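You operate a simulated robot arm through the tools that you are given. There is no shell and no other tool. Be economical: measure what you need, move in short steps, check, and stop when the job is done.

You run a simulated two-armed robot. Do the job below in one go: nothing can be reset, and whatever is moved stays where it is left.

## Task
Take the rag from the deck before the grooved roller and lay it out flat on the deck behind the grooved roller.

Only the result counts: the job must be done as asked and must still hold three seconds after the hand-in. Knocking over, shifting, dropping, spilling or breaking anything else fails it.

## Robot
Two 7-joint arms with two-finger parallel grippers on one trunk, on a base that drives. Base frame: it is fixed to the floor where the robot stands at the start and does not move with it; the origin is under the middle of the robot, x ahead of it, y to its left, z up. Lengths are in m, angles in degrees, forces in N, time in s.
The left shoulder is at the start at [0.05, 0.165, 1.205], the right one opposite. Places, roughly: deck behind the grooved roller [0.7, 0.6, 0.9]. Payload 3.91 kg a hand.
The tool frame of a hand sits at the grasp point between the pads (the TCP): z along the fingers, y along the line on which they close. The tips reach 0.03 m beyond it. The gripper opens to 0.11 m. The fingers are 0.02 m wide and 0.01 m thick; the gripper's body (0.048 by 0.112 m) begins 0.055 m behind the TCP.
Orientation is that of the tool frame in the base frame, as a unit quaternion [x, y, z, w]. With the fingers straight down and closing along the base's y, the tool's x points along the base's -x, its y along +y and its z along -z.

## Interface
- The arms move only by the tool drive_tool. It takes "left_commands", "right_commands" or both (then of equal length, played together; a hand with none holds still); each is a list of rows, each a list of 7 numbers: the shift along the tool's x, y, z in m, then the turn, a rotation vector about the tool's x, y, z in degrees, then the finger opening in m, from 0 to 0.11. In form: [[tx, ty, tz, rx, ry, rz, fingers], ...]. A call has 1 to 20 rows; each row shifts and turns the commanded pose from where the row before left it, along the tool's axes as they then stand. A row lasts 0.2 s, in which the tool goes at most 0.05 m and 8.6 degrees; a call with a longer step from one row to the next is refused whole, and so is a gripper value outside its range. A pose out of reach is approached as far as the arm can. The call stops where the force on the tool passes 40 N (or 10 N more than at its start, if that is more) or the arm is blocked; 0.2 s more then pass. The fingers move at their own pace (about 0.045 m/s each) and stop on an object; they squeeze with about 37 N. The grip force told is the motor's: it shows also when the fingers shut on nothing. Time passes only in rows, and 0.2 s behind the last, so rows that do not move let the fingers close. The reply holds the time, the measured pose of the TCP, the force on the tool along the base axes, the opening and the grip force, in the units named above and with some noise, with the torque about the TCP (base axes, N m) and any sound that the robot's microphone picked up.
- Cameras (640 x 400 px; columns grow to the right, rows downward): "scene" is now at [0.1053, 0.0284, 1.3865]; the picture's right is [0.40, -0.92, 0.00], its down [-0.53, -0.23, -0.82] and it looks along [0.75, 0.33, -0.57] (base axes); focal length 292 px, centre (320, 200). "left" rides on the left gripper at [0.072, -0.017, -0.103] in its tool frame; the picture's right is [0.23, 0.97, 0.00], its down [-0.76, 0.18, -0.62] and it looks along [-0.61, 0.14, 0.78] (tool axes); focal length 222 px, centre (320, 200). "right" rides on the right gripper at [0.072, 0.017, -0.103] in its tool frame; the picture's right is [-0.23, 0.97, 0.00], its down [-0.76, -0.18, -0.62] and it looks along [-0.61, -0.14, 0.78] (tool axes); focal length 222 px, centre (320, 200). There is no depth. A picture from a camera that has moved, and an enlarged one, comes with that camera's place and axes in the base frame and with its lens. The place of the scene camera against the robot may be out by one fixed shift of up to 0.018 m in any direction.
- snapshot(camera): a new picture of that camera. No time passes.
- raise_lower(by): slides the trunk up (or, below 0, down) by that many m; the arms and the scene camera ride with it, the base frame stays. It gives what a move gives, with no picture.
- roll_base(legs): drives the robot by 1 to 6 legs, each [ahead, left, turn to the left] in m, m and degrees, along the robot's own axes; the way and the turn of a leg run together, so that a leg with both is an arc; at most 1.5 m and 180 degrees a leg. The arms and the cameras ride along, it lands a little off, and it stops where it bumps. It gives what a move gives.
- aim_head(pan, tilt): turns the head with the scene camera to pan (to the left, within 80 degrees either way) and tilt (down, from -29 to 69), counted from straight ahead of the robot. It gives what a move gives.
- zoom(camera, box): a new picture of the part [left, top, right, bottom] of that camera's present view, enlarged. No time passes.
- hand_in(): hands the job in; it is judged then, once.

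Go step by step. Nothing tells you exact positions but the pictures and the camera data: compare them with the known pose of the tool, close in by small moves and look again before you grip or let go. The budget is 120 turns and 108 pictures, counting those below and the enlarged ones. Unless the task says otherwise, let go and move clear before handing in, and close with one line.

The tools are called after "Emit:" as name(argument=value, ...) on one line, values as JSON. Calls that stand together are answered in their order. drive_tool: Moves the arms, as the interface text tells. Its arguments: {"type":"object","properties":{"left_commands":{"type":"array","items":{"type":"array","items":{"type":"number"}}},"right_commands":{"type":"array","items":{"type":"array","items":{"type":"number"}}}},"required":[]} The other tools are called the same way: raise_lower (by) slides the trunk up or down; roll_base (legs) drives the base; aim_head (pan, tilt) turns the head that bears the scene camera; snapshot (camera) takes a picture; zoom (camera, box) takes an enlarged picture of a part of a camera's view; hand_in () hands the job in.

At the start:

```text
clock: 0.0
left_tcp_pos: [0.2966, 0.3315, 1.2153]
left_ee_rot: [0.0, 1.0, 0.0, 0.0]
left_contact_force: [0.3, -0.4, 0.4]
left_ft_torque: [-0.03, -0.03, -0.02]
left_grip_width: 0.1098
left_finger_force: 0.1
right_tcp_pos: [0.416, -0.0272, 1.1862]
right_ee_rot: [0.0, 1.0, 0.0, 0.0]
right_contact_force: [-0.7, 0.4, 0.5]
right_ft_torque: [0.01, -0.01, -0.05]
right_grip_width: 0.11
right_finger_force: 0.1
trunk travel left (down, up): [-0.425, 0.078]
robot x, y, heading: [-0.0037, 0.0003, -0.1]
head pan, tilt: [23.6, 35.0]
```

scene: 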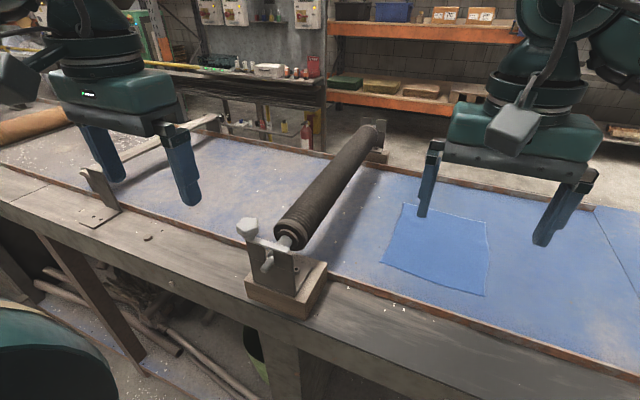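
right: 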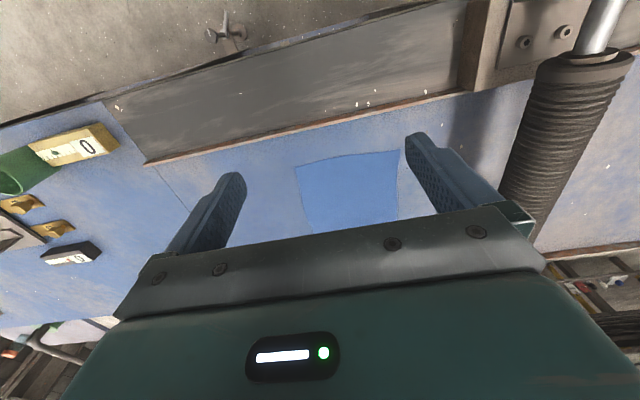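
left: 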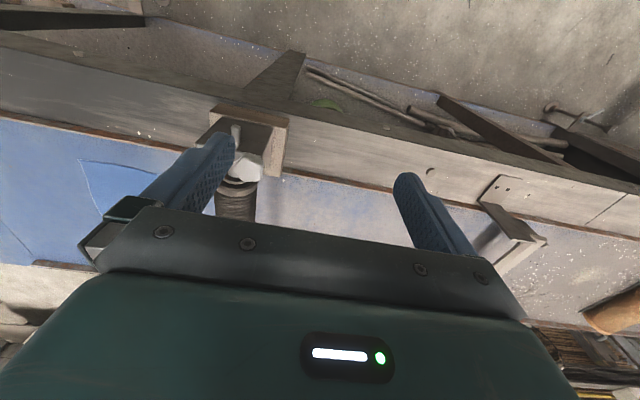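

The rag lies at about x 0.60–0.87, y −0.14–0.09, the roller runs along x near y 0.3, and the free deck behind it spans about y 0.4–0.95. I'll turn both grippers so they close along x, then bring them high over the rag's two near corners.

Emit:
drive_tool(left_commands=[[0, 0, 0, 0, 0, 8.1818, 0.05], [0, 0, 0, 0, 0, 8.1818, 0.05], [0, 0, 0, 0, 0, 8.1818, 0.05], [0, 0, 0, 0, 0, 8.1818, 0.05], [0, 0, 0, 0, 0, 8.1818, 0.05], [0, 0, 0, 0, 0, 8.1818, 0.05], [0, 0, 0, 0, 0, 8.1818, 0.05], [0, 0, 0, 0, 0, 8.1818, 0.05], [0, 0, 0, 0, 0, 8.1818, 0.05], [0, 0, 0, 0, 0, 8.1818, 0.05], [0, 0, 0, 0, 0, 8.1818, 0.05], [-0.0284, 0.0342, 0, 0, 0, 0, 0.05], [-0.0284, 0.0342, 0, 0, 0, 0, 0.05], [-0.0284, 0.0342, 0, 0, 0, 0, 0.05], [-0.0284, 0.0342, 0, 0, 0, 0, 0.05], [-0.0284, 0.0342, 0, 0, 0, 0, 0.05], [-0.0284, 0.0342, 0, 0, 0, 0, 0.05], [-0.0284, 0.0342, 0, 0, 0, 0, 0.05], [-0.0284, 0.0342, 0, 0, 0, 0, 0.05], [-0.0284, 0.0342, 0, 0, 0, 0, 0.05]], right_commands=[[0, 0, 0, 0, 0, -8.1818, 0.05], [0, 0, 0, 0, 0, -8.1818, 0.05], [0, 0, 0, 0, 0, -8.1818, 0.05], [0, 0, 0, 0, 0, -8.1818, 0.05], [0, 0, 0, 0, 0, -8.1818, 0.05], [0, 0, 0, 0, 0, -8.1818, 0.05], [0, 0, 0, 0, 0, -8.1818, 0.05], [0, 0, 0, 0, 0, -8.1818, 0.05], [0, 0, 0, 0, 0, -8.1818, 0.05], [0, 0, 0, 0, 0, -8.1818, 0.05], [0, 0, 0, 0, 0, -8.1818, 0.05], [0.0111, -0.0204, 0, 0, 0, 0, 0.05], [0.0111, -0.0204, 0, 0, 0, 0, 0.05], [0.0111, -0.0204, 0, 0, 0, 0, 0.05], [0.0111, -0.0204, 0, 0, 0, 0, 0.05], [0.0111, -0.0204, 0, 0, 0, 0, 0.05], [0.0111, -0.0204, 0, 0, 0, 0, 0.05], [0.0111, -0.0204, 0, 0, 0, 0, 0.05], [0.0111, -0.0204, 0, 0, 0, 0, 0.05], [0.0111, -0.0204, 0, 0, 0, 0, 0.05]])

Emit:
snapshot(camera="scene")

Emit:
snapshot(camera="left")

Emit:
snapshot(camera="right")

```text
clock: 4.2
left_tcp_pos: [0.2753, 0.0961, 1.2146]
left_ee_rot: [0.706, 0.708, 0.001, 0.002]
left_contact_force: [-0.2, -0.6, 1.2]
left_ft_torque: [0.01, -0.01, 0.0]
left_grip_width: 0.05
left_finger_force: 0.1
left hand out of reach, approached as far as the arm can: row 6, 7, 8, 9, 10, 11, 12, 13, 14, 15, 16, 17, 18, 19, 20
right_tcp_pos: [0.3296, -0.0587, 1.163]
right_ee_rot: [-0.706, 0.708, 0.0, 0.0]
right_contact_force: [-0.1, -1.0, 0.7]
right_ft_torque: [-0.01, 0.0, 0.0]
right_grip_width: 0.05
right_finger_force: 0.0
right hand out of reach, approached as far as the arm can: row 10, 11, 12, 13, 14, 15, 16, 17, 18, 19, 20
trunk travel left (down, up): [-0.425, 0.078]
robot x, y, heading: [-0.0013, -0.0026, 0.1]
head pan, tilt: [23.6, 35.0]
```

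```text
104 pictures are left
camera scene: at [0.1053, 0.0282, 1.3866], right [0.4, -0.92, 0.0], down [-0.53, -0.23, -0.82], along [0.75, 0.33, -0.57], focal length 292 px, centre (320, 200)
```

scene: 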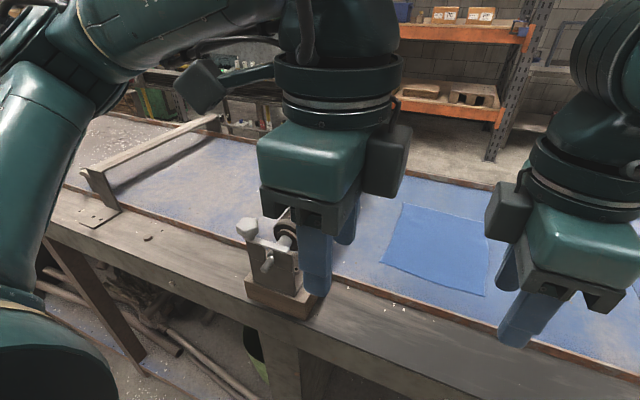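

```text
103 pictures are left
camera left: at [0.2578, 0.1684, 1.3183], right [0.97, 0.23, 0.0], down [0.18, -0.76, 0.62], along [0.15, -0.61, -0.78], focal length 222 px, centre (320, 200)
```

left: 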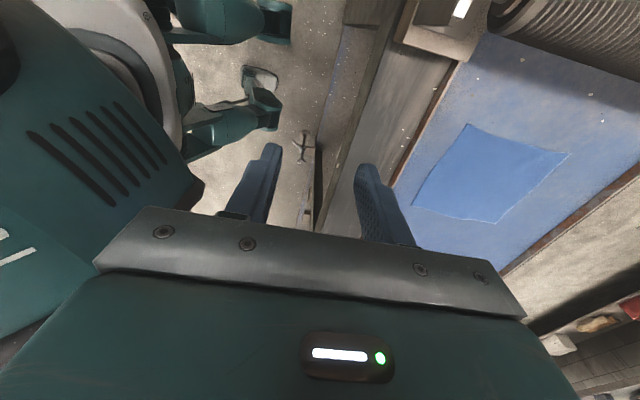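

```text
102 pictures are left
camera right: at [0.3116, -0.1307, 1.2677], right [-0.97, 0.23, 0.0], down [0.18, 0.76, 0.62], along [0.14, 0.61, -0.78], focal length 222 px, centre (320, 200)
```

right: 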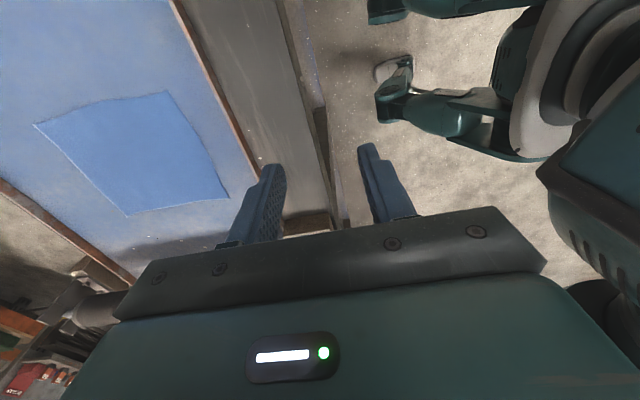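

Both hands hit their reach limit at this height, so I'll lower them first and then push forward toward the rag.

Emit:
drive_tool(left_commands=[[0, 0, 0.04, 0, 0, 0, 0.05], [0, 0, 0.04, 0, 0, 0, 0.05], [0, 0, 0.04, 0, 0, 0, 0.05], [0, 0, 0.04, 0, 0, 0, 0.05]], right_commands=[[0, 0, 0.03, 0, 0, 0, 0.05], [0, 0, 0.03, 0, 0, 0, 0.05], [0, 0, 0.03, 0, 0, 0, 0.05], [0, 0, 0.03, 0, 0, 0, 0.05]])

```text
clock: 5.2
left_tcp_pos: [0.2712, 0.0944, 1.0561]
left_ee_rot: [0.707, 0.707, 0.0, 0.0]
left_contact_force: [-0.5, 0.2, -0.1]
left_ft_torque: [-0.02, -0.04, 0.0]
left_grip_width: 0.0501
left_finger_force: 0.0
left hand out of reach, approached as far as the arm can: row 1
right_tcp_pos: [0.3231, -0.0592, 1.075]
right_ee_rot: [-0.702, 0.712, 0.0, -0.001]
right_contact_force: [0.7, -0.7, 0.0]
right_ft_torque: [-0.01, -0.01, -0.02]
right_grip_width: 0.0502
right_finger_force: 0.1
right hand out of reach, approached as far as the arm can: row 3, 4
trunk travel left (down, up): [-0.425, 0.078]
robot x, y, heading: [0.0013, 0.0016, -0.0]
head pan, tilt: [23.6, 35.0]
```

The left hand follows freely now, but the right one seems to sit near a joint limit. I'll test forward motion with both.

Emit:
drive_tool(left_commands=[[0, 0.04, 0, 0, 0, 0, 0.05], [0, 0.04, 0, 0, 0, 0, 0.05], [0, 0.04, 0, 0, 0, 0, 0.05], [0, 0.04, 0, 0, 0, 0, 0.05]], right_commands=[[0.015, -0.04, 0, 0, 0, 0, 0.05], [0.015, -0.04, 0, 0, 0, 0, 0.05], [0.015, -0.04, 0, 0, 0, 0, 0.05], [0.015, -0.04, 0, 0, 0, 0, 0.05]])

```text
clock: 6.2
left_tcp_pos: [0.2829, 0.09, 1.0536]
left_ee_rot: [0.704, 0.71, 0.002, 0.002]
left_contact_force: [0.7, -0.3, -0.4]
left_ft_torque: [0.02, -0.01, -0.02]
left_grip_width: 0.0502
left_finger_force: 0.1
left hand out of reach, approached as far as the arm can: row 1, 2, 3, 4
right_tcp_pos: [0.3225, -0.0593, 1.075]
right_ee_rot: [-0.702, 0.712, 0.0, -0.001]
right_contact_force: [-0.3, 0.2, -0.7]
right_ft_torque: [-0.02, 0.01, -0.02]
right_grip_width: 0.0501
right_finger_force: 0.1
right hand out of reach, approached as far as the arm can: row 1, 2, 3, 4
trunk travel left (down, up): [-0.425, 0.078]
robot x, y, heading: [-0.0013, 0.0012, -0.3]
head pan, tilt: [23.6, 35.0]
```

Turning the wrists blocks reach, so I'll turn them back to closing along y and pinch the rag's side edges near its near corners instead.

Emit:
drive_tool(left_commands=[[0, 0, 0, 0, 0, -8.1818, 0.05], [0, 0, 0, 0, 0, -8.1818, 0.05], [0, 0, 0, 0, 0, -8.1818, 0.05], [0, 0, 0, 0, 0, -8.1818, 0.05], [0, 0, 0, 0, 0, -8.1818, 0.05], [0, 0, 0, 0, 0, -8.1818, 0.05], [0, 0, 0, 0, 0, -8.1818, 0.05], [0, 0, 0, 0, 0, -8.1818, 0.05], [0, 0, 0, 0, 0, -8.1818, 0.05], [0, 0, 0, 0, 0, -8.1818, 0.05], [0, 0, 0, 0, 0, -8.1818, 0.05], [-0.04, 0, 0, 0, 0, 0, 0.05], [-0.04, 0, 0, 0, 0, 0, 0.05], [-0.04, 0, 0, 0, 0, 0, 0.05], [-0.04, 0, 0, 0, 0, 0, 0.05]], right_commands=[[0, 0, 0, 0, 0, 8.1, 0.05], [0, 0, 0, 0, 0, 8.1, 0.05], [0, 0, 0, 0, 0, 8.1, 0.05], [0, 0, 0, 0, 0, 8.1, 0.05], [0, 0, 0, 0, 0, 8.1, 0.05], [0, 0, 0, 0, 0, 8.1, 0.05], [0, 0, 0, 0, 0, 8.1, 0.05], [0, 0, 0, 0, 0, 8.1, 0.05], [0, 0, 0, 0, 0, 8.1, 0.05], [0, 0, 0, 0, 0, 8.1, 0.05], [0, 0, 0, 0, 0, 8.1, 0.05], [-0.04, -0.02, 0, 0, 0, 0, 0.05], [-0.04, -0.02, 0, 0, 0, 0, 0.05], [-0.04, -0.02, 0, 0, 0, 0, 0.05], [-0.04, -0.02, 0, 0, 0, 0, 0.05]])

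Emit:
snapshot(camera="scene")

```text
clock: 9.4
left_tcp_pos: [0.4342, 0.1202, 1.061]
left_ee_rot: [0.0, 1.0, 0.0, 0.0]
left_contact_force: [0.5, 0.3, 0.0]
left_ft_torque: [-0.07, 0.01, 0.04]
left_grip_width: 0.0506
left_finger_force: 0.1
left hand out of reach, approached as far as the arm can: row 13, 14, 15
right_tcp_pos: [0.4862, -0.1364, 1.0752]
right_ee_rot: [-0.008, 1.0, 0.0, -0.002]
right_contact_force: [-0.9, -0.6, 0.1]
right_ft_torque: [0.04, -0.02, -0.01]
right_grip_width: 0.05
right_finger_force: 0.1
trunk travel left (down, up): [-0.425, 0.078]
robot x, y, heading: [0.0001, 0.0001, -0.2]
head pan, tilt: [23.6, 35.0]
```

```text
101 pictures are left
camera scene: at [0.1059, 0.0285, 1.3864], right [0.4, -0.92, 0.0], down [-0.53, -0.23, -0.82], along [0.75, 0.33, -0.57], focal length 292 px, centre (320, 200)
```

scene: 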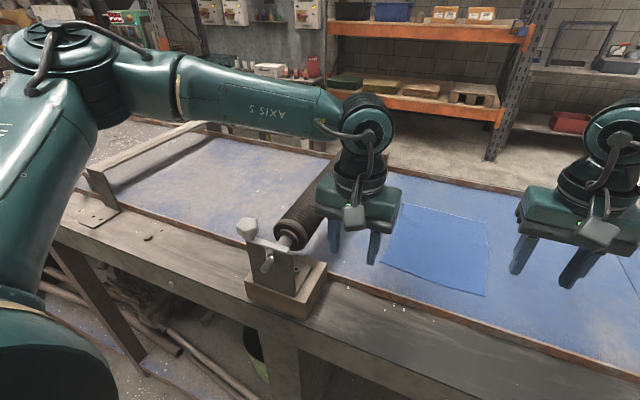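

The left hand is stuck in an awkward arm configuration. I'll step it outward a little and try forward again, while the right goes on toward its corner.

Emit:
drive_tool(left_commands=[[0, 0.03, 0, 0, 0, 0, 0.05], [0, 0.03, 0, 0, 0, 0, 0.05], [-0.03, 0, 0, 0, 0, 0, 0.05], [-0.03, 0, 0, 0, 0, 0, 0.05], [-0.03, 0, 0, 0, 0, 0, 0.05]], right_commands=[[-0.03, 0, 0.01, 0, 0, 0, 0.05], [-0.03, 0, 0.01, 0, 0, 0, 0.05], [-0.03, 0, 0.01, 0, 0, 0, 0.05], [-0.03, 0, 0.01, 0, 0, 0, 0.05], [0, 0, 0.01, 0, 0, 0, 0.05]])

```text
clock: 10.6
left_tcp_pos: [0.5091, 0.1731, 1.0596]
left_ee_rot: [0.008, 1.0, -0.008, -0.01]
left_contact_force: [-9.1, -19.1, 2.0]
left_ft_torque: [-0.3, 0.22, 0.35]
left_grip_width: 0.0401
left_finger_force: 0.1
left hand out of reach, approached as far as the arm can: row 5
right_tcp_pos: [0.6032, -0.1377, 1.0248]
right_ee_rot: [-0.008, 1.0, 0.001, 0.001]
right_contact_force: [0.0, 0.5, 1.3]
right_ft_torque: [0.0, 0.0, -0.02]
right_grip_width: 0.0503
right_finger_force: 0.1
trunk travel left (down, up): [-0.425, 0.078]
robot x, y, heading: [-0.0003, -0.0012, -0.5]
head pan, tilt: [23.6, 35.0]
stopped in row 5 (left hand): the force on the tool passed its limit (the readings are from after the stop); the commanded pose is now the measured one
```

The left finger touched something, probably the roller end. I'll look before doing anything else.

Emit:
snapshot(camera="scene")

Emit:
snapshot(camera="left")

```text
100 pictures are left
camera scene: at [0.1045, 0.0258, 1.3867], right [0.4, -0.92, 0.0], down [-0.53, -0.23, -0.82], along [0.75, 0.33, -0.57], focal length 292 px, centre (320, 200)
```

scene: 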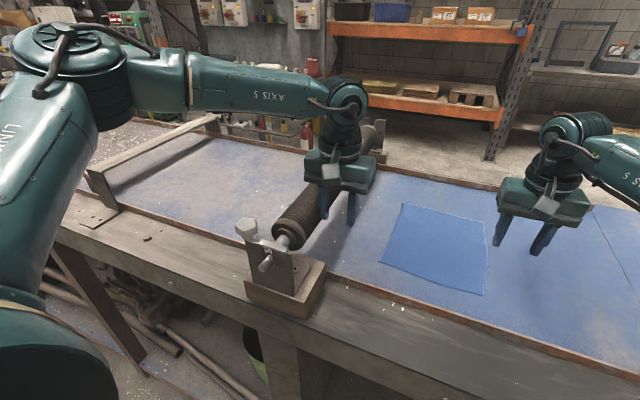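

```text
99 pictures are left
camera left: at [0.4404, 0.1579, 1.1653], right [-0.21, 0.98, -0.01], down [0.78, 0.18, 0.61], along [0.59, 0.12, -0.8], focal length 222 px, centre (320, 200)
```

left: 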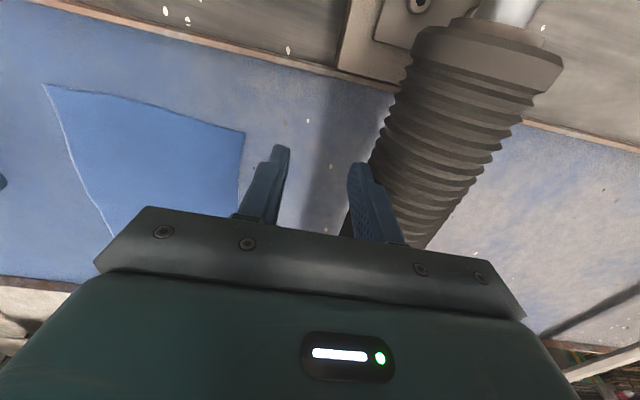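

The left finger brushed the roller's side, and nothing has visibly shifted. I'll back the hand off toward −y and see how far it reaches there.

Emit:
drive_tool(left_commands=[[0, -0.02, 0, 0, 0, 0, 0.05], [0, -0.02, 0, 0, 0, 0, 0.05], [0, -0.02, 0, 0, 0, 0, 0.05], [0, -0.02, 0, 0, 0, 0, 0.05]])

```text
clock: 11.6
left_tcp_pos: [0.4762, 0.1436, 1.0698]
left_ee_rot: [0.004, 1.0, -0.005, -0.007]
left_contact_force: [0.0, -0.3, -0.1]
left_ft_torque: [-0.01, -0.02, 0.0]
left_grip_width: 0.0499
left_finger_force: 0.0
left hand out of reach, approached as far as the arm can: row 1, 2, 3, 4
right_tcp_pos: [0.6037, -0.1348, 1.0253]
right_ee_rot: [-0.009, 1.0, 0.0, 0.002]
right_contact_force: [-0.6, -0.1, -0.5]
right_ft_torque: [-0.03, 0.01, 0.0]
right_grip_width: 0.0501
right_finger_force: 0.1
trunk travel left (down, up): [-0.425, 0.078]
robot x, y, heading: [0.0013, -0.0011, 0.1]
head pan, tilt: [23.6, 35.0]
```

The left arm is still limited at this height. I'll test whether lowering it and moving inward frees it up.

Emit:
drive_tool(left_commands=[[0.02, -0.01, 0.03, 0, 0, 0, 0.05], [0, 0, 0.04, 0, 0, 0, 0.05], [-0.02, -0.02, 0.02, 0, 0, 0, 0.05], [-0.03, -0.02, 0, 0, 0, 0, 0.05], [-0.03, -0.02, 0, 0, 0, 0, 0.05]])

```text
clock: 12.8
left_tcp_pos: [0.4692, 0.157, 1.0148]
left_ee_rot: [0.005, 1.0, -0.006, -0.008]
left_contact_force: [0.0, 0.4, -0.8]
left_ft_torque: [0.0, -0.04, -0.01]
left_grip_width: 0.05
left_finger_force: 0.1
left hand out of reach, approached as far as the arm can: row 1, 2, 3, 4, 5
right_tcp_pos: [0.6051, -0.1353, 1.0232]
right_ee_rot: [-0.008, 1.0, 0.001, 0.0]
right_contact_force: [0.9, -0.6, -0.2]
right_ft_torque: [0.02, 0.01, 0.01]
right_grip_width: 0.0502
right_finger_force: 0.0
trunk travel left (down, up): [-0.425, 0.078]
robot x, y, heading: [-0.0016, -0.0005, -0.1]
head pan, tilt: [23.6, 35.0]
```

The left arm is stuck against a limit, so I'll take it back to its start pose, keeping clear of the roller bracket, and re-approach from there.

Emit:
drive_tool(left_commands=[[0.03, 0, -0.02, 0, 0, 0, 0.05], [0.03, 0, -0.02, 0, 0, 0, 0.05], [0.03, 0, -0.02, 0, 0, 0, 0.05], [0.03, 0, -0.02, 0, 0, 0, 0.05], [0.03, 0, -0.02, 0, 0, 0, 0.05], [0.02, 0, -0.02, 0, 0, 0, 0.05], [0, 0.03, -0.02, 0, 0, 0, 0.05], [0, 0.03, -0.02, 0, 0, 0, 0.05], [0, 0.03, -0.02, 0, 0, 0, 0.05], [0, 0.03, -0.02, 0, 0, 0, 0.05], [0, 0.03, 0, 0, 0, 0, 0.05], [0, 0.025, 0, 0, 0, 0, 0.05]])

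Emit:
snapshot(camera="scene")

```text
clock: 15.4
left_tcp_pos: [0.3038, 0.3363, 1.2164]
left_ee_rot: [0.006, 1.0, -0.006, -0.007]
left_contact_force: [0.2, 0.8, -0.4]
left_ft_torque: [0.02, -0.01, 0.0]
left_grip_width: 0.0501
left_finger_force: 0.1
right_tcp_pos: [0.6039, -0.1357, 1.0248]
right_ee_rot: [-0.008, 1.0, -0.001, 0.0]
right_contact_force: [-0.4, 0.5, -0.3]
right_ft_torque: [0.01, -0.01, 0.0]
right_grip_width: 0.0503
right_finger_force: 0.0
trunk travel left (down, up): [-0.425, 0.078]
robot x, y, heading: [-0.0035, 0.0013, -0.1]
head pan, tilt: [23.6, 35.0]
```

```text
98 pictures are left
camera scene: at [0.105, 0.0286, 1.3866], right [0.4, -0.92, 0.0], down [-0.53, -0.23, -0.82], along [0.75, 0.33, -0.57], focal length 292 px, centre (320, 200)
```

scene: 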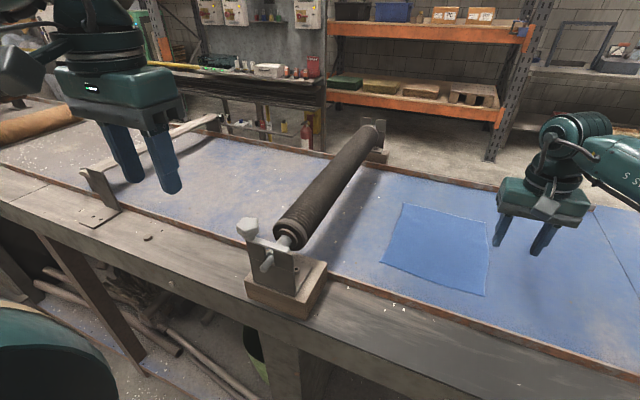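

The roller is unmoved. The right arm reaches inward well, so I'll drive the base 0.1 m to the right, which puts the left corner in easier range for the left hand.

Emit:
roll_base(legs=[[0, -0.1, 0]])

Emit:
drive_tool(left_commands=[[0, 0, 0.04, 0, 0, 0, 0.05], [0, -0.02, 0.04, 0, 0, 0, 0.05], [0, -0.03, 0.03, 0, 0, 0, 0.05], [0, -0.04, 0, 0, 0, 0, 0.05], [-0.02, -0.04, 0, 0, 0, 0, 0.05], [-0.04, -0.02, 0, 0, 0, 0, 0.05], [-0.04, 0, 0, 0, 0, 0, 0.05], [-0.04, 0, 0, 0, 0, 0, 0.05]])

```text
clock: 16.6
left_tcp_pos: [0.3035, 0.2321, 1.2177]
left_ee_rot: [0.004, 1.0, -0.005, -0.007]
left_contact_force: [0.1, 0.1, 0.7]
left_ft_torque: [0.04, 0.01, 0.0]
left_grip_width: 0.0504
left_finger_force: 0.0
right_tcp_pos: [0.6051, -0.238, 1.0243]
right_ee_rot: [-0.008, 1.0, 0.001, -0.001]
right_contact_force: [0.1, -0.5, 0.9]
right_ft_torque: [0.01, 0.02, 0.02]
right_grip_width: 0.0501
right_finger_force: 0.0
trunk travel left (down, up): [-0.425, 0.078]
robot x, y, heading: [-0.0011, -0.1049, 0.0]
head pan, tilt: [23.6, 35.0]
```

```text
clock: 18.4
left_tcp_pos: [0.4407, 0.0818, 1.1075]
left_ee_rot: [0.005, 1.0, -0.006, -0.009]
left_contact_force: [-0.1, 0.0, -0.5]
left_ft_torque: [0.01, 0.01, 0.01]
left_grip_width: 0.0499
left_finger_force: 0.2
right_tcp_pos: [0.6061, -0.2363, 1.0237]
right_ee_rot: [-0.009, 1.0, 0.0, 0.0]
right_contact_force: [0.2, -0.2, -0.1]
right_ft_torque: [-0.01, -0.02, 0.0]
right_grip_width: 0.0498
right_finger_force: 0.1
trunk travel left (down, up): [-0.425, 0.078]
robot x, y, heading: [-0.0027, -0.1032, 0.0]
head pan, tilt: [23.6, 35.0]
```

Both hands are free now. I'll bring them over the near corners: left to about (0.62, 0.085), right to about (0.62, −0.135).

Emit:
drive_tool(left_commands=[[-0.04, 0, 0, 0, 0, 0, 0.05], [-0.04, 0, 0.02, 0, 0, 0, 0.05], [-0.04, 0, 0.03, 0, 0, 0, 0.05], [-0.04, 0, 0.03, 0, 0, 0, 0.05], [-0.02, 0, 0.03, 0, 0, 0, 0.05]], right_commands=[[0, 0.025, 0, 0, 0, 0, 0.05], [0, 0.025, 0, 0, 0, 0, 0.05], [0, 0.025, 0, 0, 0, 0, 0.05], [-0.01, 0.025, 0, 0, 0, 0, 0.05], [0, 0, 0.03, 0, 0, 0, 0.05]])

Emit:
snapshot(camera="scene")

Emit:
snapshot(camera="left")

Emit:
snapshot(camera="right")

```text
clock: 19.6
left_tcp_pos: [0.5408, 0.1324, 1.0145]
left_ee_rot: [0.004, 1.0, -0.006, -0.007]
left_contact_force: [0.0, -0.2, -0.4]
left_ft_torque: [0.0, -0.03, 0.01]
left_grip_width: 0.05
left_finger_force: 0.0
left hand out of reach, approached as far as the arm can: row 3, 4, 5
right_tcp_pos: [0.6125, -0.1365, 0.9956]
right_ee_rot: [-0.008, 1.0, 0.0, 0.0]
right_contact_force: [0.0, -0.5, 0.0]
right_ft_torque: [-0.01, -0.01, -0.01]
right_grip_width: 0.05
right_finger_force: 0.1
trunk travel left (down, up): [-0.425, 0.078]
robot x, y, heading: [-0.002, -0.1029, 0.1]
head pan, tilt: [23.6, 35.0]
```

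```text
97 pictures are left
camera scene: at [0.1054, -0.074, 1.3866], right [0.4, -0.92, 0.0], down [-0.53, -0.23, -0.82], along [0.75, 0.33, -0.57], focal length 292 px, centre (320, 200)
```

scene: 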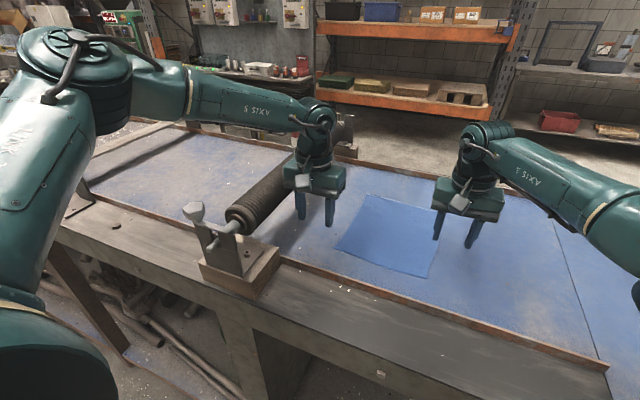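

```text
96 pictures are left
camera left: at [0.4707, 0.1167, 1.12], right [-0.22, 0.98, -0.01], down [0.77, 0.18, 0.61], along [0.6, 0.13, -0.79], focal length 222 px, centre (320, 200)
```

left: 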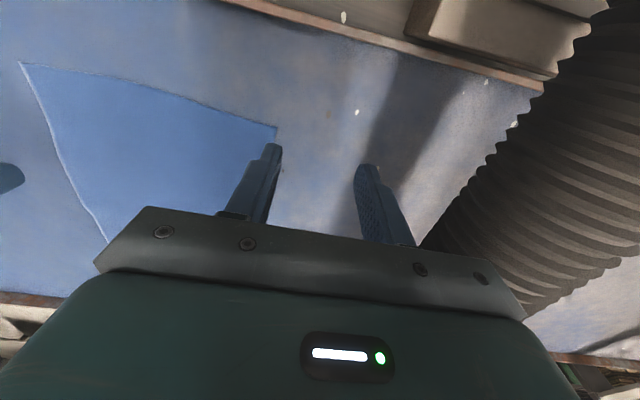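

```text
95 pictures are left
camera right: at [0.5399, -0.12, 1.0998], right [0.21, 0.98, 0.0], down [0.76, -0.17, 0.62], along [0.61, -0.13, -0.78], focal length 222 px, centre (320, 200)
```

right: 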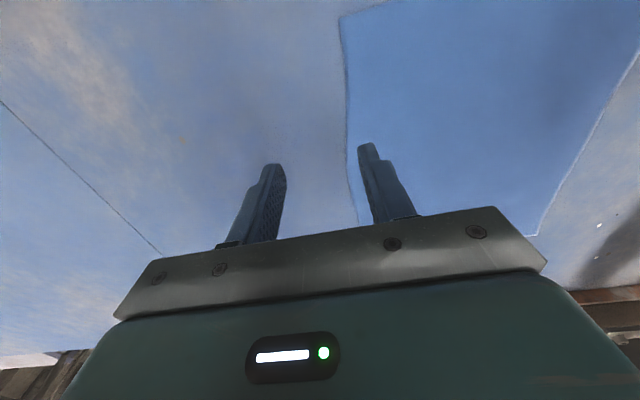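

The left arm runs out of reach near x 0.54, so I want the base about 0.1 m closer. I'll pull the left hand back a little and look down to check clearance to the bench.

Emit:
drive_tool(left_commands=[[0.04, -0.01, -0.02, 0, 0, 0, 0.05], [0.04, -0.02, -0.02, 0, 0, 0, 0.05], [0.02, -0.02, 0, 0, 0, 0, 0.05]], right_commands=[[0.04, 0, 0, 0, 0, 0, 0.05], [0.04, 0, 0, 0, 0, 0, 0.05], [0.02, 0, 0, 0, 0, 0, 0.05]])

Emit:
aim_head(pan=0, tilt=69)

Emit:
snapshot(camera="scene")

```text
clock: 20.4
left_tcp_pos: [0.4415, 0.0833, 1.0578]
left_ee_rot: [0.004, 1.0, -0.005, -0.008]
left_contact_force: [-0.3, 0.5, -0.1]
left_ft_torque: [0.01, 0.0, -0.01]
left_grip_width: 0.0502
left_finger_force: 0.0
right_tcp_pos: [0.5114, -0.136, 0.9923]
right_ee_rot: [-0.008, 1.0, 0.0, 0.001]
right_contact_force: [0.5, -0.7, 0.1]
right_ft_torque: [0.01, 0.0, 0.0]
right_grip_width: 0.0504
right_finger_force: 0.0
trunk travel left (down, up): [-0.425, 0.078]
robot x, y, heading: [0.0024, -0.1002, -0.0]
head pan, tilt: [23.6, 35.0]
```

```text
clock: 21.4
left_tcp_pos: [0.4422, 0.0843, 1.0592]
left_ee_rot: [0.004, 1.0, -0.005, -0.009]
left_contact_force: [0.3, 0.1, -0.1]
left_ft_torque: [-0.02, -0.02, -0.02]
left_grip_width: 0.0503
left_finger_force: 0.0
right_tcp_pos: [0.5123, -0.1364, 0.9922]
right_ee_rot: [-0.009, 1.0, -0.002, -0.001]
right_contact_force: [0.8, 0.5, 0.5]
right_ft_torque: [0.0, 0.03, 0.01]
right_grip_width: 0.0499
right_finger_force: 0.2
trunk travel left (down, up): [-0.425, 0.078]
robot x, y, heading: [-0.0009, -0.1045, -0.1]
head pan, tilt: [0.0, 68.8]
```

```text
94 pictures are left
camera scene: at [0.0803, -0.1087, 1.3429], right [0.0, -1.0, 0.0], down [-0.93, 0.0, -0.36], along [0.36, 0.0, -0.93], focal length 292 px, centre (320, 200)
```

scene: 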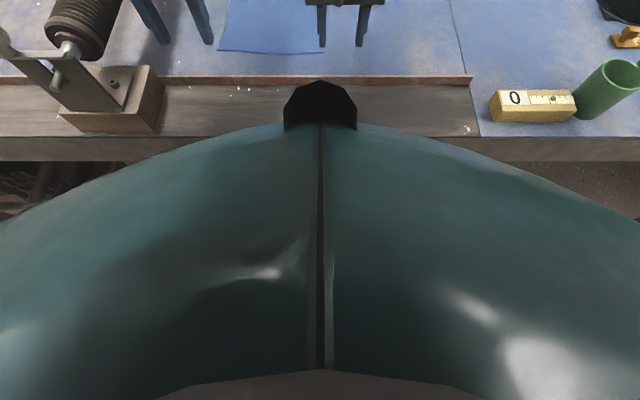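

The bench edge is at about x 0.39 and the chest is fairly close to it, so I'd rather not drive in. Turning the left wrist one way reduced its reach, so I'll try turning it the other way while moving forward.

Emit:
drive_tool(left_commands=[[0, 0, 0, 0, 0, -8, 0.05], [0, 0, 0, 0, 0, -8, 0.05], [0, 0, 0, 0, 0, -8, 0.05], [0, 0, 0, 0, 0, -6, 0.05], [-0.026, 0.015, 0, 0, 0, 0, 0.05], [-0.026, 0.015, 0, 0, 0, 0, 0.05], [-0.026, 0.015, 0, 0, 0, 0, 0.05], [-0.026, 0.015, 0, 0, 0, 0, 0.05], [-0.026, 0.015, 0.01, 0, 0, 0, 0.05], [-0.026, 0.015, 0.02, 0, 0, 0, 0.05]])

```text
clock: 23.2
left_tcp_pos: [0.4908, 0.1693, 1.0556]
left_ee_rot: [-0.252, 0.967, -0.009, -0.025]
left_contact_force: [-9.7, -12.6, 7.5]
left_ft_torque: [0.26, 0.1, 0.48]
left_grip_width: 0.0474
left_finger_force: 0.1
right_tcp_pos: [0.5116, -0.1373, 0.9938]
right_ee_rot: [-0.007, 1.0, 0.0, 0.001]
right_contact_force: [-0.3, 0.9, -0.7]
right_ft_torque: [-0.03, -0.02, 0.03]
right_grip_width: 0.0499
right_finger_force: 0.1
trunk travel left (down, up): [-0.425, 0.078]
robot x, y, heading: [0.0006, -0.1045, -0.1]
head pan, tilt: [0.0, 68.8]
stopped in row 9 (left hand): the force on the tool passed its limit (the readings are from after the stop); the commanded pose is now the measured one
```

I got the sign of the sideways component wrong and brushed the roller again. There was no reach limit that time, though, so the turn helps. I'll back off toward −y and check that the roller is unmoved.

Emit:
drive_tool(left_commands=[[0.015, -0.026, 0, 0, 0, 0, 0.05], [0.015, -0.026, 0, 0, 0, 0, 0.05], [0.015, -0.026, 0, 0, 0, 0, 0.05], [-0.026, -0.015, 0, 0, 0, 0, 0.05], [-0.026, -0.015, 0, 0, 0, 0, 0.05], [-0.026, -0.015, 0.01, 0, 0, 0, 0.05], [-0.026, -0.015, 0.02, 0, 0, 0, 0.05]])

Emit:
aim_head(pan=20, tilt=40)

Emit:
snapshot(camera="scene")

```text
clock: 24.8
left_tcp_pos: [0.5424, 0.1269, 1.0386]
left_ee_rot: [-0.254, 0.967, -0.009, -0.022]
left_contact_force: [-0.5, 0.1, -0.2]
left_ft_torque: [-0.02, 0.03, -0.01]
left_grip_width: 0.0501
left_finger_force: 0.0
left hand out of reach, approached as far as the arm can: row 4, 5, 6, 7
right_tcp_pos: [0.5112, -0.1367, 0.9922]
right_ee_rot: [-0.008, 1.0, 0.0, 0.001]
right_contact_force: [0.4, -0.3, 0.0]
right_ft_torque: [-0.01, 0.0, -0.03]
right_grip_width: 0.0502
right_finger_force: 0.0
trunk travel left (down, up): [-0.425, 0.078]
robot x, y, heading: [0.0007, -0.1, -0.3]
head pan, tilt: [0.0, 68.8]
```

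```text
clock: 25.7
left_tcp_pos: [0.5422, 0.1276, 1.0396]
left_ee_rot: [-0.253, 0.967, -0.008, -0.021]
left_contact_force: [0.2, 0.5, 0.2]
left_ft_torque: [0.02, -0.01, 0.02]
left_grip_width: 0.0502
left_finger_force: 0.1
right_tcp_pos: [0.5117, -0.1369, 0.9922]
right_ee_rot: [-0.008, 1.0, -0.001, 0.001]
right_contact_force: [0.3, -0.8, 0.1]
right_ft_torque: [-0.02, 0.0, -0.02]
right_grip_width: 0.0502
right_finger_force: 0.0
trunk travel left (down, up): [-0.425, 0.078]
robot x, y, heading: [0.0033, -0.1027, -0.1]
head pan, tilt: [20.0, 40.0]
```

```text
93 pictures are left
camera scene: at [0.1041, -0.08, 1.3789], right [0.34, -0.94, 0.0], down [-0.6, -0.22, -0.77], along [0.72, 0.26, -0.64], focal length 292 px, centre (320, 200)
```

scene: 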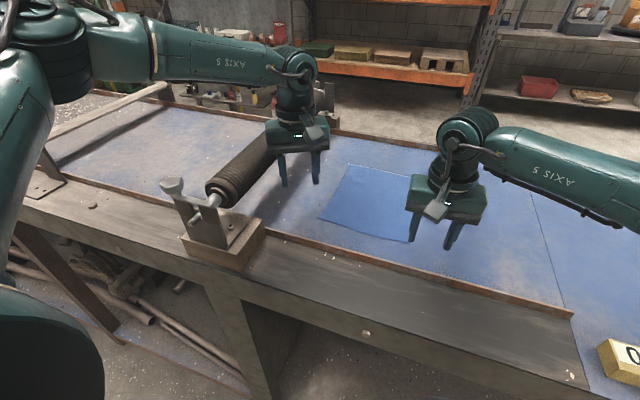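

The roller and bracket are unmoved. I'll raise the trunk so the hands work lower relative to the shoulders, where they should reach further.

Emit:
raise_lower(by=0.075)

Emit:
drive_tool(left_commands=[[0, 0, 0.04, 0, 0, 0, 0.05], [0, 0, 0.04, 0, 0, 0, 0.05], [0.01, -0.0174, 0.04, 0, 0, 0, 0.05], [0.01, -0.0174, 0.02, 0, 0, 0, 0.05], [-0.026, -0.015, 0, 0, 0, 0, 0.05], [-0.026, -0.015, 0, 0, 0, 0, 0.05]])

```text
clock: 26.9
left_tcp_pos: [0.5438, 0.1277, 1.1138]
left_ee_rot: [-0.253, 0.967, -0.008, -0.021]
left_contact_force: [1.0, -0.2, -0.2]
left_ft_torque: [-0.01, 0.02, -0.02]
left_grip_width: 0.0502
left_finger_force: 0.0
right_tcp_pos: [0.5114, -0.1375, 1.0675]
right_ee_rot: [-0.008, 1.0, 0.0, 0.0]
right_contact_force: [0.0, 0.0, 0.5]
right_ft_torque: [0.0, 0.0, 0.02]
right_grip_width: 0.05
right_finger_force: 0.1
trunk travel left (down, up): [-0.5, 0.003]
robot x, y, heading: [0.0021, -0.1048, -0.1]
head pan, tilt: [20.0, 40.0]
```

```text
clock: 28.2
left_tcp_pos: [0.5129, 0.14, 1.0347]
left_ee_rot: [-0.253, 0.967, -0.01, -0.02]
left_contact_force: [0.0, 0.2, -0.1]
left_ft_torque: [-0.01, 0.02, 0.0]
left_grip_width: 0.0499
left_finger_force: 0.1
left hand out of reach, approached as far as the arm can: row 1, 2, 3, 4, 5, 6
right_tcp_pos: [0.512, -0.1374, 1.068]
right_ee_rot: [-0.007, 1.0, 0.0, 0.0]
right_contact_force: [-0.6, -0.7, -0.2]
right_ft_torque: [0.0, 0.0, 0.0]
right_grip_width: 0.0499
right_finger_force: 0.2
trunk travel left (down, up): [-0.5, 0.003]
robot x, y, heading: [0.0006, -0.1014, 0.2]
head pan, tilt: [20.0, 40.0]
```

Lowering made it worse, so the left arm is stuck in a poor elbow configuration. I'll pull it back and test how far inward the right arm reaches, which would let me shift the base further right.

Emit:
drive_tool(left_commands=[[0.026, 0.015, 0, 0, 0, 0, 0.05], [0.026, 0.015, 0, 0, 0, 0, 0.05], [0.026, 0.015, -0.01, 0, 0, 0, 0.05], [0.026, 0.015, -0.01, 0, 0, 0, 0.05], [0.026, 0.015, -0.01, 0, 0, 0, 0.05]], right_commands=[[-0.02, 0.0, 0.0, 0, 0, 0, 0.05], [-0.02, 0.03, 0.0, 0, 0, 0, 0.05], [-0.02, 0.03, 0.0, 0, 0, 0, 0.05], [-0.02, 0.03, 0.0, 0, 0, 0, 0.05], [-0.02, 0.03, 0, 0, 0, 0, 0.05]])

```text
clock: 29.4
left_tcp_pos: [0.3648, 0.141, 1.0702]
left_ee_rot: [-0.253, 0.967, -0.008, -0.021]
left_contact_force: [0.0, -0.3, -0.4]
left_ft_torque: [0.04, -0.02, -0.02]
left_grip_width: 0.0499
left_finger_force: 0.1
right_tcp_pos: [0.5876, -0.0445, 1.0683]
right_ee_rot: [-0.009, 1.0, 0.001, 0.001]
right_contact_force: [-0.5, 0.0, 0.1]
right_ft_torque: [0.02, 0.01, 0.01]
right_grip_width: 0.0502
right_finger_force: 0.0
right hand out of reach, approached as far as the arm can: row 5
trunk travel left (down, up): [-0.5, 0.003]
robot x, y, heading: [0.0006, -0.1016, -0.1]
head pan, tilt: [20.0, 40.0]
```

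The right arm reaches a little past the middle, but the left needs a better elbow pose. I'll back the base 0.4 m into free space and work the left arm there, first outward and forward, then inward.

Emit:
roll_base(legs=[[-0.4, 0, 0]])

Emit:
drive_tool(left_commands=[[0, 0, 0, 0, 0, 8, 0.05], [0, 0, 0, 0, 0, 8, 0.05], [0, 0, 0, 0, 0, 8, 0.05], [0, 0, 0, 0, 0, 5.4, 0.05], [0, 0.04, 0, 0, 0, 0, 0.05], [-0.02, 0.03, 0, 0, 0, 0, 0.05], [-0.04, 0, 0, 0, 0, 0, 0.05], [-0.04, 0, 0, 0, 0, 0, 0.05], [-0.04, 0, 0, 0, 0, 0, 0.05], [-0.04, 0, 0, 0, 0, 0, 0.05], [-0.03, 0, 0, 0, 0, 0, 0.05], [-0.03, 0, 0, 0, 0, 0, 0.05]])

Emit:
snapshot(camera="scene")

```text
clock: 32.0
left_tcp_pos: [-0.0394, 0.1443, 1.0697]
left_ee_rot: [-0.254, 0.967, -0.007, -0.022]
left_contact_force: [-1.2, 0.8, -0.4]
left_ft_torque: [0.03, -0.03, 0.01]
left_grip_width: 0.0501
left_finger_force: 0.2
right_tcp_pos: [0.1835, -0.041, 1.0688]
right_ee_rot: [-0.009, 1.0, 0.0, 0.001]
right_contact_force: [-0.7, 1.2, -0.3]
right_ft_torque: [0.02, 0.0, 0.02]
right_grip_width: 0.0501
right_finger_force: 0.0
trunk travel left (down, up): [-0.5, 0.003]
robot x, y, heading: [-0.4067, -0.1018, 0.1]
head pan, tilt: [20.0, 40.0]
```

```text
clock: 34.6
left_tcp_pos: [0.1634, 0.2233, 1.074]
left_ee_rot: [0.0, 1.0, -0.014, -0.017]
left_contact_force: [0.9, -0.3, -0.3]
left_ft_torque: [0.0, 0.03, 0.01]
left_grip_width: 0.0497
left_finger_force: 0.1
left hand out of reach, approached as far as the arm can: row 11, 12
right_tcp_pos: [0.1835, -0.041, 1.0678]
right_ee_rot: [-0.008, 1.0, 0.0, 0.001]
right_contact_force: [0.0, -0.2, -0.1]
right_ft_torque: [0.01, -0.02, 0.02]
right_grip_width: 0.0502
right_finger_force: 0.1
trunk travel left (down, up): [-0.5, 0.003]
robot x, y, heading: [-0.4048, -0.105, -0.1]
head pan, tilt: [20.0, 40.0]
```

```text
92 pictures are left
camera scene: at [-0.2995, -0.0797, 1.454], right [0.34, -0.94, 0.0], down [-0.6, -0.22, -0.77], along [0.72, 0.26, -0.64], focal length 292 px, centre (320, 200)
```

scene: 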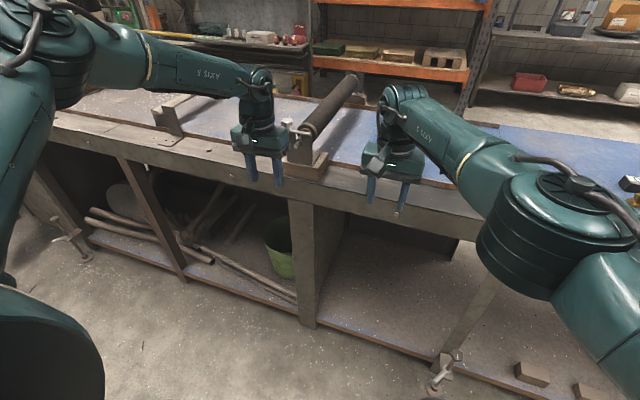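

The left arm's elbow sits high while the right's sits low. I'll bring the left hand back and down low in free space so its elbow drops, then go inward and forward.

Emit:
drive_tool(left_commands=[[0.04, 0, 0.02, 0, 0, 0, 0.05], [0.04, 0, 0.02, 0, 0, 0, 0.05], [0.04, 0, 0.02, 0, 0, 0, 0.05], [0.03, 0, 0.03, 0, 0, 0, 0.05], [0.02, 0, 0.04, 0, 0, 0, 0.05], [0, 0, 0.045, 0, 0, 0, 0.05], [0, 0, 0.045, 0, 0, 0, 0.05], [0, 0, 0.045, 0, 0, 0, 0.05], [0, 0, 0.045, 0, 0, 0, 0.05], [0, -0.02, 0.04, 0, 0, 0, 0.05], [0, -0.03, 0, 0, 0, 0, 0.05], [0, -0.03, 0, 0, 0, 0, 0.05], [0, -0.03, 0, 0, 0, 0, 0.05]])

Emit:
snapshot(camera="scene")

```text
clock: 37.4
left_tcp_pos: [-0.063, 0.1456, 0.9177]
left_ee_rot: [0.0, 1.0, -0.013, -0.017]
left_contact_force: [0.1, -0.3, -0.2]
left_ft_torque: [0.02, 0.01, -0.01]
left_grip_width: 0.0501
left_finger_force: 0.1
left hand out of reach, approached as far as the arm can: row 7, 8, 9, 10, 11, 12, 13
right_tcp_pos: [0.183, -0.0408, 1.0691]
right_ee_rot: [-0.009, 1.0, 0.0, 0.001]
right_contact_force: [-0.4, -0.5, -0.4]
right_ft_torque: [-0.01, -0.01, 0.0]
right_grip_width: 0.0501
right_finger_force: 0.1
trunk travel left (down, up): [-0.5, 0.003]
robot x, y, heading: [-0.4059, -0.1026, -0.2]
head pan, tilt: [20.0, 40.0]
```

```text
91 pictures are left
camera scene: at [-0.2997, -0.0801, 1.454], right [0.34, -0.94, 0.0], down [-0.6, -0.22, -0.77], along [0.72, 0.26, -0.64], focal length 292 px, centre (320, 200)
```

scene: 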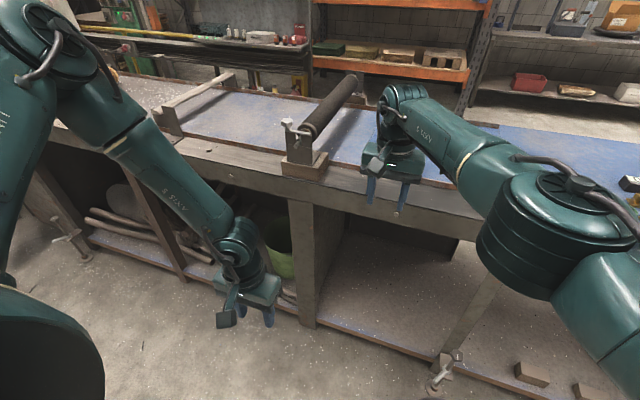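

The elbow is still high. I'll tilt the left fingers inward by about 60° so the forearm and elbow drop outward, then see whether the pose has changed.

Emit:
drive_tool(left_commands=[[0, 0, 0, 8, 0, 0, 0.05], [0, 0, 0, 8, 0, 0, 0.05], [0, 0, 0, 8, 0, 0, 0.05], [0, 0, 0, 8, 0, 0, 0.05], [0, 0, 0, 8, 0, 0, 0.05], [0, 0, 0, 8, 0, 0, 0.05], [0, 0, 0, 8, 0, 0, 0.05], [0, 0, 0, 8, 0, 0, 0.05], [0, 0, 0, 8, 0, 0, 0.05]])

Emit:
snapshot(camera="scene")

```text
clock: 39.4
left_tcp_pos: [-0.1307, 0.12, 1.0436]
left_ee_rot: [-0.01, 0.801, -0.598, -0.016]
left_contact_force: [-0.7, -0.1, 0.8]
left_ft_torque: [0.01, 0.0, 0.0]
left_grip_width: 0.0504
left_finger_force: 0.0
left hand out of reach, approached as far as the arm can: row 4, 5, 6, 7
right_tcp_pos: [0.1838, -0.0415, 1.0686]
right_ee_rot: [-0.008, 1.0, 0.0, 0.0]
right_contact_force: [1.0, -0.9, 0.2]
right_ft_torque: [0.0, -0.03, -0.02]
right_grip_width: 0.0503
right_finger_force: 0.1
trunk travel left (down, up): [-0.5, 0.003]
robot x, y, heading: [-0.4063, -0.1024, -0.2]
head pan, tilt: [20.0, 40.0]
```

```text
90 pictures are left
camera scene: at [-0.3001, -0.0798, 1.4541], right [0.34, -0.94, 0.0], down [-0.6, -0.22, -0.77], along [0.72, 0.26, -0.64], focal length 292 px, centre (320, 200)
```

scene: 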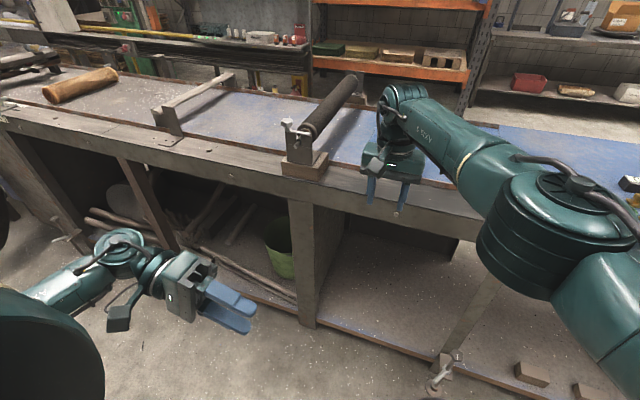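

The elbow has dropped. Now I'll turn the fingers back to straight down while moving forward.

Emit:
drive_tool(left_commands=[[-0.02, 0, 0, -8.17, 0, 0, 0.05], [-0.02, 0, 0, -8.17, 0, 0, 0.05], [-0.02, 0, 0, -8.17, 0, 0, 0.05], [-0.02, 0, 0, -8.17, 0, 0, 0.05], [-0.03, 0, 0, -8.17, 0, 0, 0.05], [-0.03, 0, 0, -8.17, 0, 0, 0.05], [-0.03, 0, 0, -8.17, 0, 0, 0.05], [-0.03, 0, 0, -8.17, 0, 0, 0.05], [-0.03, 0, 0, -8.17, 0, 0, 0.05]])

Emit:
snapshot(camera="scene")

```text
clock: 41.4
left_tcp_pos: [0.1027, 0.1247, 1.0351]
left_ee_rot: [-0.001, 1.0, 0.002, -0.019]
left_contact_force: [0.7, 0.1, -0.9]
left_ft_torque: [-0.01, 0.01, 0.01]
left_grip_width: 0.0498
left_finger_force: 0.1
right_tcp_pos: [0.185, -0.0425, 1.0671]
right_ee_rot: [-0.009, 1.0, -0.001, 0.001]
right_contact_force: [-0.2, -0.6, 0.1]
right_ft_torque: [-0.02, 0.02, 0.02]
right_grip_width: 0.0502
right_finger_force: 0.1
trunk travel left (down, up): [-0.5, 0.003]
robot x, y, heading: [-0.4038, -0.1039, 0.2]
head pan, tilt: [20.0, 40.0]
```

```text
89 pictures are left
camera scene: at [-0.299, -0.0804, 1.4539], right [0.34, -0.94, 0.0], down [-0.6, -0.22, -0.77], along [0.72, 0.26, -0.64], focal length 292 px, centre (320, 200)
```

scene: 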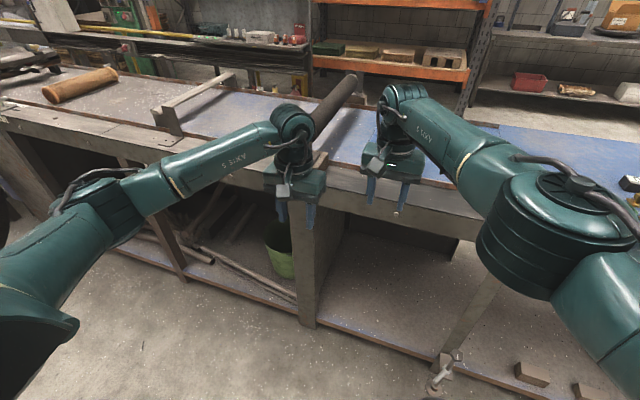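

The left arm is now a mirror of the right. I'll set the hands at a safe spacing, then drive back to the bench.

Emit:
drive_tool(left_commands=[[0, -0.03, -0.03, 0, 0, 0, 0.05], [0, -0.03, -0.03, 0, 0, 0, 0.05]], right_commands=[[0.02, -0.04, 0, 0, 0, 0, 0.05], [0.02, -0.04, 0, 0, 0, 0, 0.05]])

Emit:
roll_base(legs=[[0.42, 0.035, 0]])

Emit:
snapshot(camera="scene")

```text
clock: 42.0
left_tcp_pos: [0.1008, 0.0626, 1.0955]
left_ee_rot: [-0.002, 1.0, 0.001, -0.018]
left_contact_force: [-0.9, -0.1, 0.7]
left_ft_torque: [-0.03, -0.01, 0.05]
left_grip_width: 0.0501
left_finger_force: 0.1
right_tcp_pos: [0.145, -0.1225, 1.0678]
right_ee_rot: [-0.008, 1.0, -0.001, 0.001]
right_contact_force: [-0.1, 1.2, 0.1]
right_ft_torque: [-0.02, -0.03, -0.01]
right_grip_width: 0.0503
right_finger_force: 0.0
trunk travel left (down, up): [-0.5, 0.003]
robot x, y, heading: [-0.3996, -0.1028, 0.2]
head pan, tilt: [20.0, 40.0]
```

```text
clock: 44.6
left_tcp_pos: [0.5257, 0.102, 1.095]
left_ee_rot: [-0.003, 1.0, 0.0, -0.019]
left_contact_force: [-0.1, 0.4, 0.1]
left_ft_torque: [-0.03, 0.04, 0.01]
left_grip_width: 0.05
left_finger_force: 0.0
right_tcp_pos: [0.5696, -0.0837, 1.0691]
right_ee_rot: [-0.011, 1.0, 0.0, 0.001]
right_contact_force: [0.4, -0.2, -0.1]
right_ft_torque: [-0.06, 0.02, -0.02]
right_grip_width: 0.0505
right_finger_force: 0.1
trunk travel left (down, up): [-0.5, 0.003]
robot x, y, heading: [0.0218, -0.0649, 0.2]
head pan, tilt: [20.0, 40.0]
```

```text
88 pictures are left
camera scene: at [0.1237, -0.0432, 1.454], right [0.35, -0.94, 0.0], down [-0.6, -0.22, -0.77], along [0.72, 0.27, -0.64], focal length 292 px, centre (320, 200)
```

scene: 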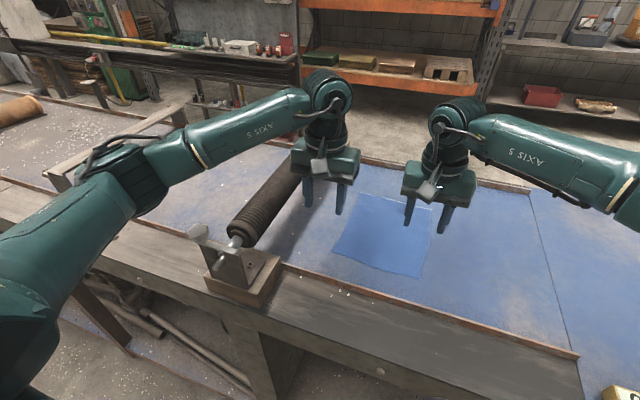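

The rag's near corners are at about (0.60, 0.09) and (0.60, −0.128). I'll lower both hands above them, watching the left forearm's clearance over the roller.

Emit:
drive_tool(left_commands=[[-0.035, 0, 0.02, 0, 0, 0, 0.05], [-0.03, -0.005, 0.025, 0, 0, 0, 0.05], [-0.03, -0.01, 0.03, 0, 0, 0, 0.05], [0, 0, 0.03, 0, 0, 0, 0.05]], right_commands=[[-0.02, -0.02, 0.02, 0, 0, 0, 0.05], [-0.02, -0.02, 0.02, 0, 0, 0, 0.05], [-0.005, 0, 0.02, 0, 0, 0, 0.05], [0, 0, 0.02, 0, 0, 0, 0.05]])

Emit:
snapshot(camera="scene")

Emit:
snapshot(camera="left")

Emit:
snapshot(camera="right")

```text
clock: 45.6
left_tcp_pos: [0.6148, 0.0872, 0.9867]
left_ee_rot: [-0.003, 1.0, 0.0, -0.018]
left_contact_force: [1.2, -0.9, 0.0]
left_ft_torque: [0.0, 0.0, 0.0]
left_grip_width: 0.0501
left_finger_force: 0.1
right_tcp_pos: [0.6143, -0.1218, 0.9879]
right_ee_rot: [-0.012, 1.0, 0.0, 0.001]
right_contact_force: [-0.2, -0.2, -0.6]
right_ft_torque: [0.0, 0.01, -0.03]
right_grip_width: 0.0502
right_finger_force: 0.1
trunk travel left (down, up): [-0.5, 0.003]
robot x, y, heading: [0.0197, -0.0678, 0.2]
head pan, tilt: [20.0, 40.0]
```

```text
87 pictures are left
camera scene: at [0.1231, -0.0428, 1.454], right [0.35, -0.94, 0.0], down [-0.6, -0.22, -0.77], along [0.72, 0.27, -0.64], focal length 292 px, centre (320, 200)
```

scene: 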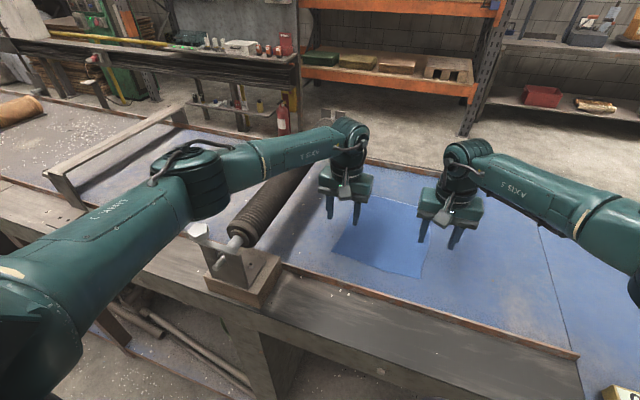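

```text
86 pictures are left
camera left: at [0.549, 0.0703, 1.0927], right [-0.23, 0.97, 0.01], down [0.78, 0.18, 0.59], along [0.58, 0.14, -0.8], focal length 222 px, centre (320, 200)
```

left: 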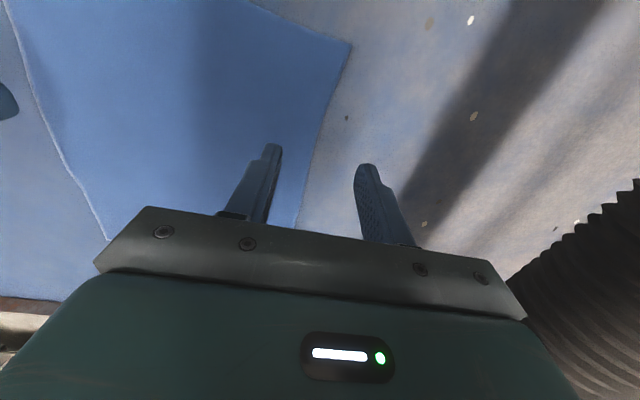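

```text
85 pictures are left
camera right: at [0.5417, -0.1079, 1.0919], right [0.2, 0.98, 0.0], down [0.76, -0.16, 0.62], along [0.61, -0.13, -0.78], focal length 222 px, centre (320, 200)
```

right: 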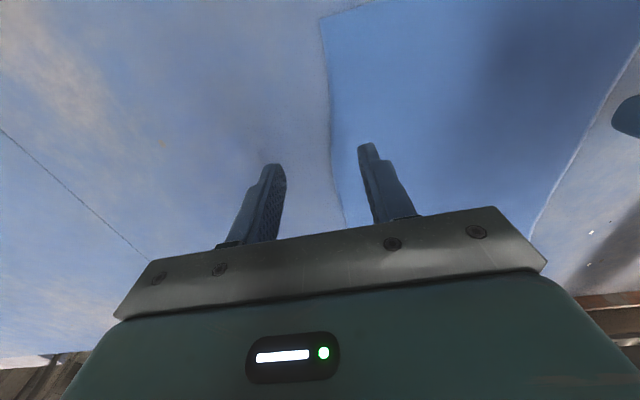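

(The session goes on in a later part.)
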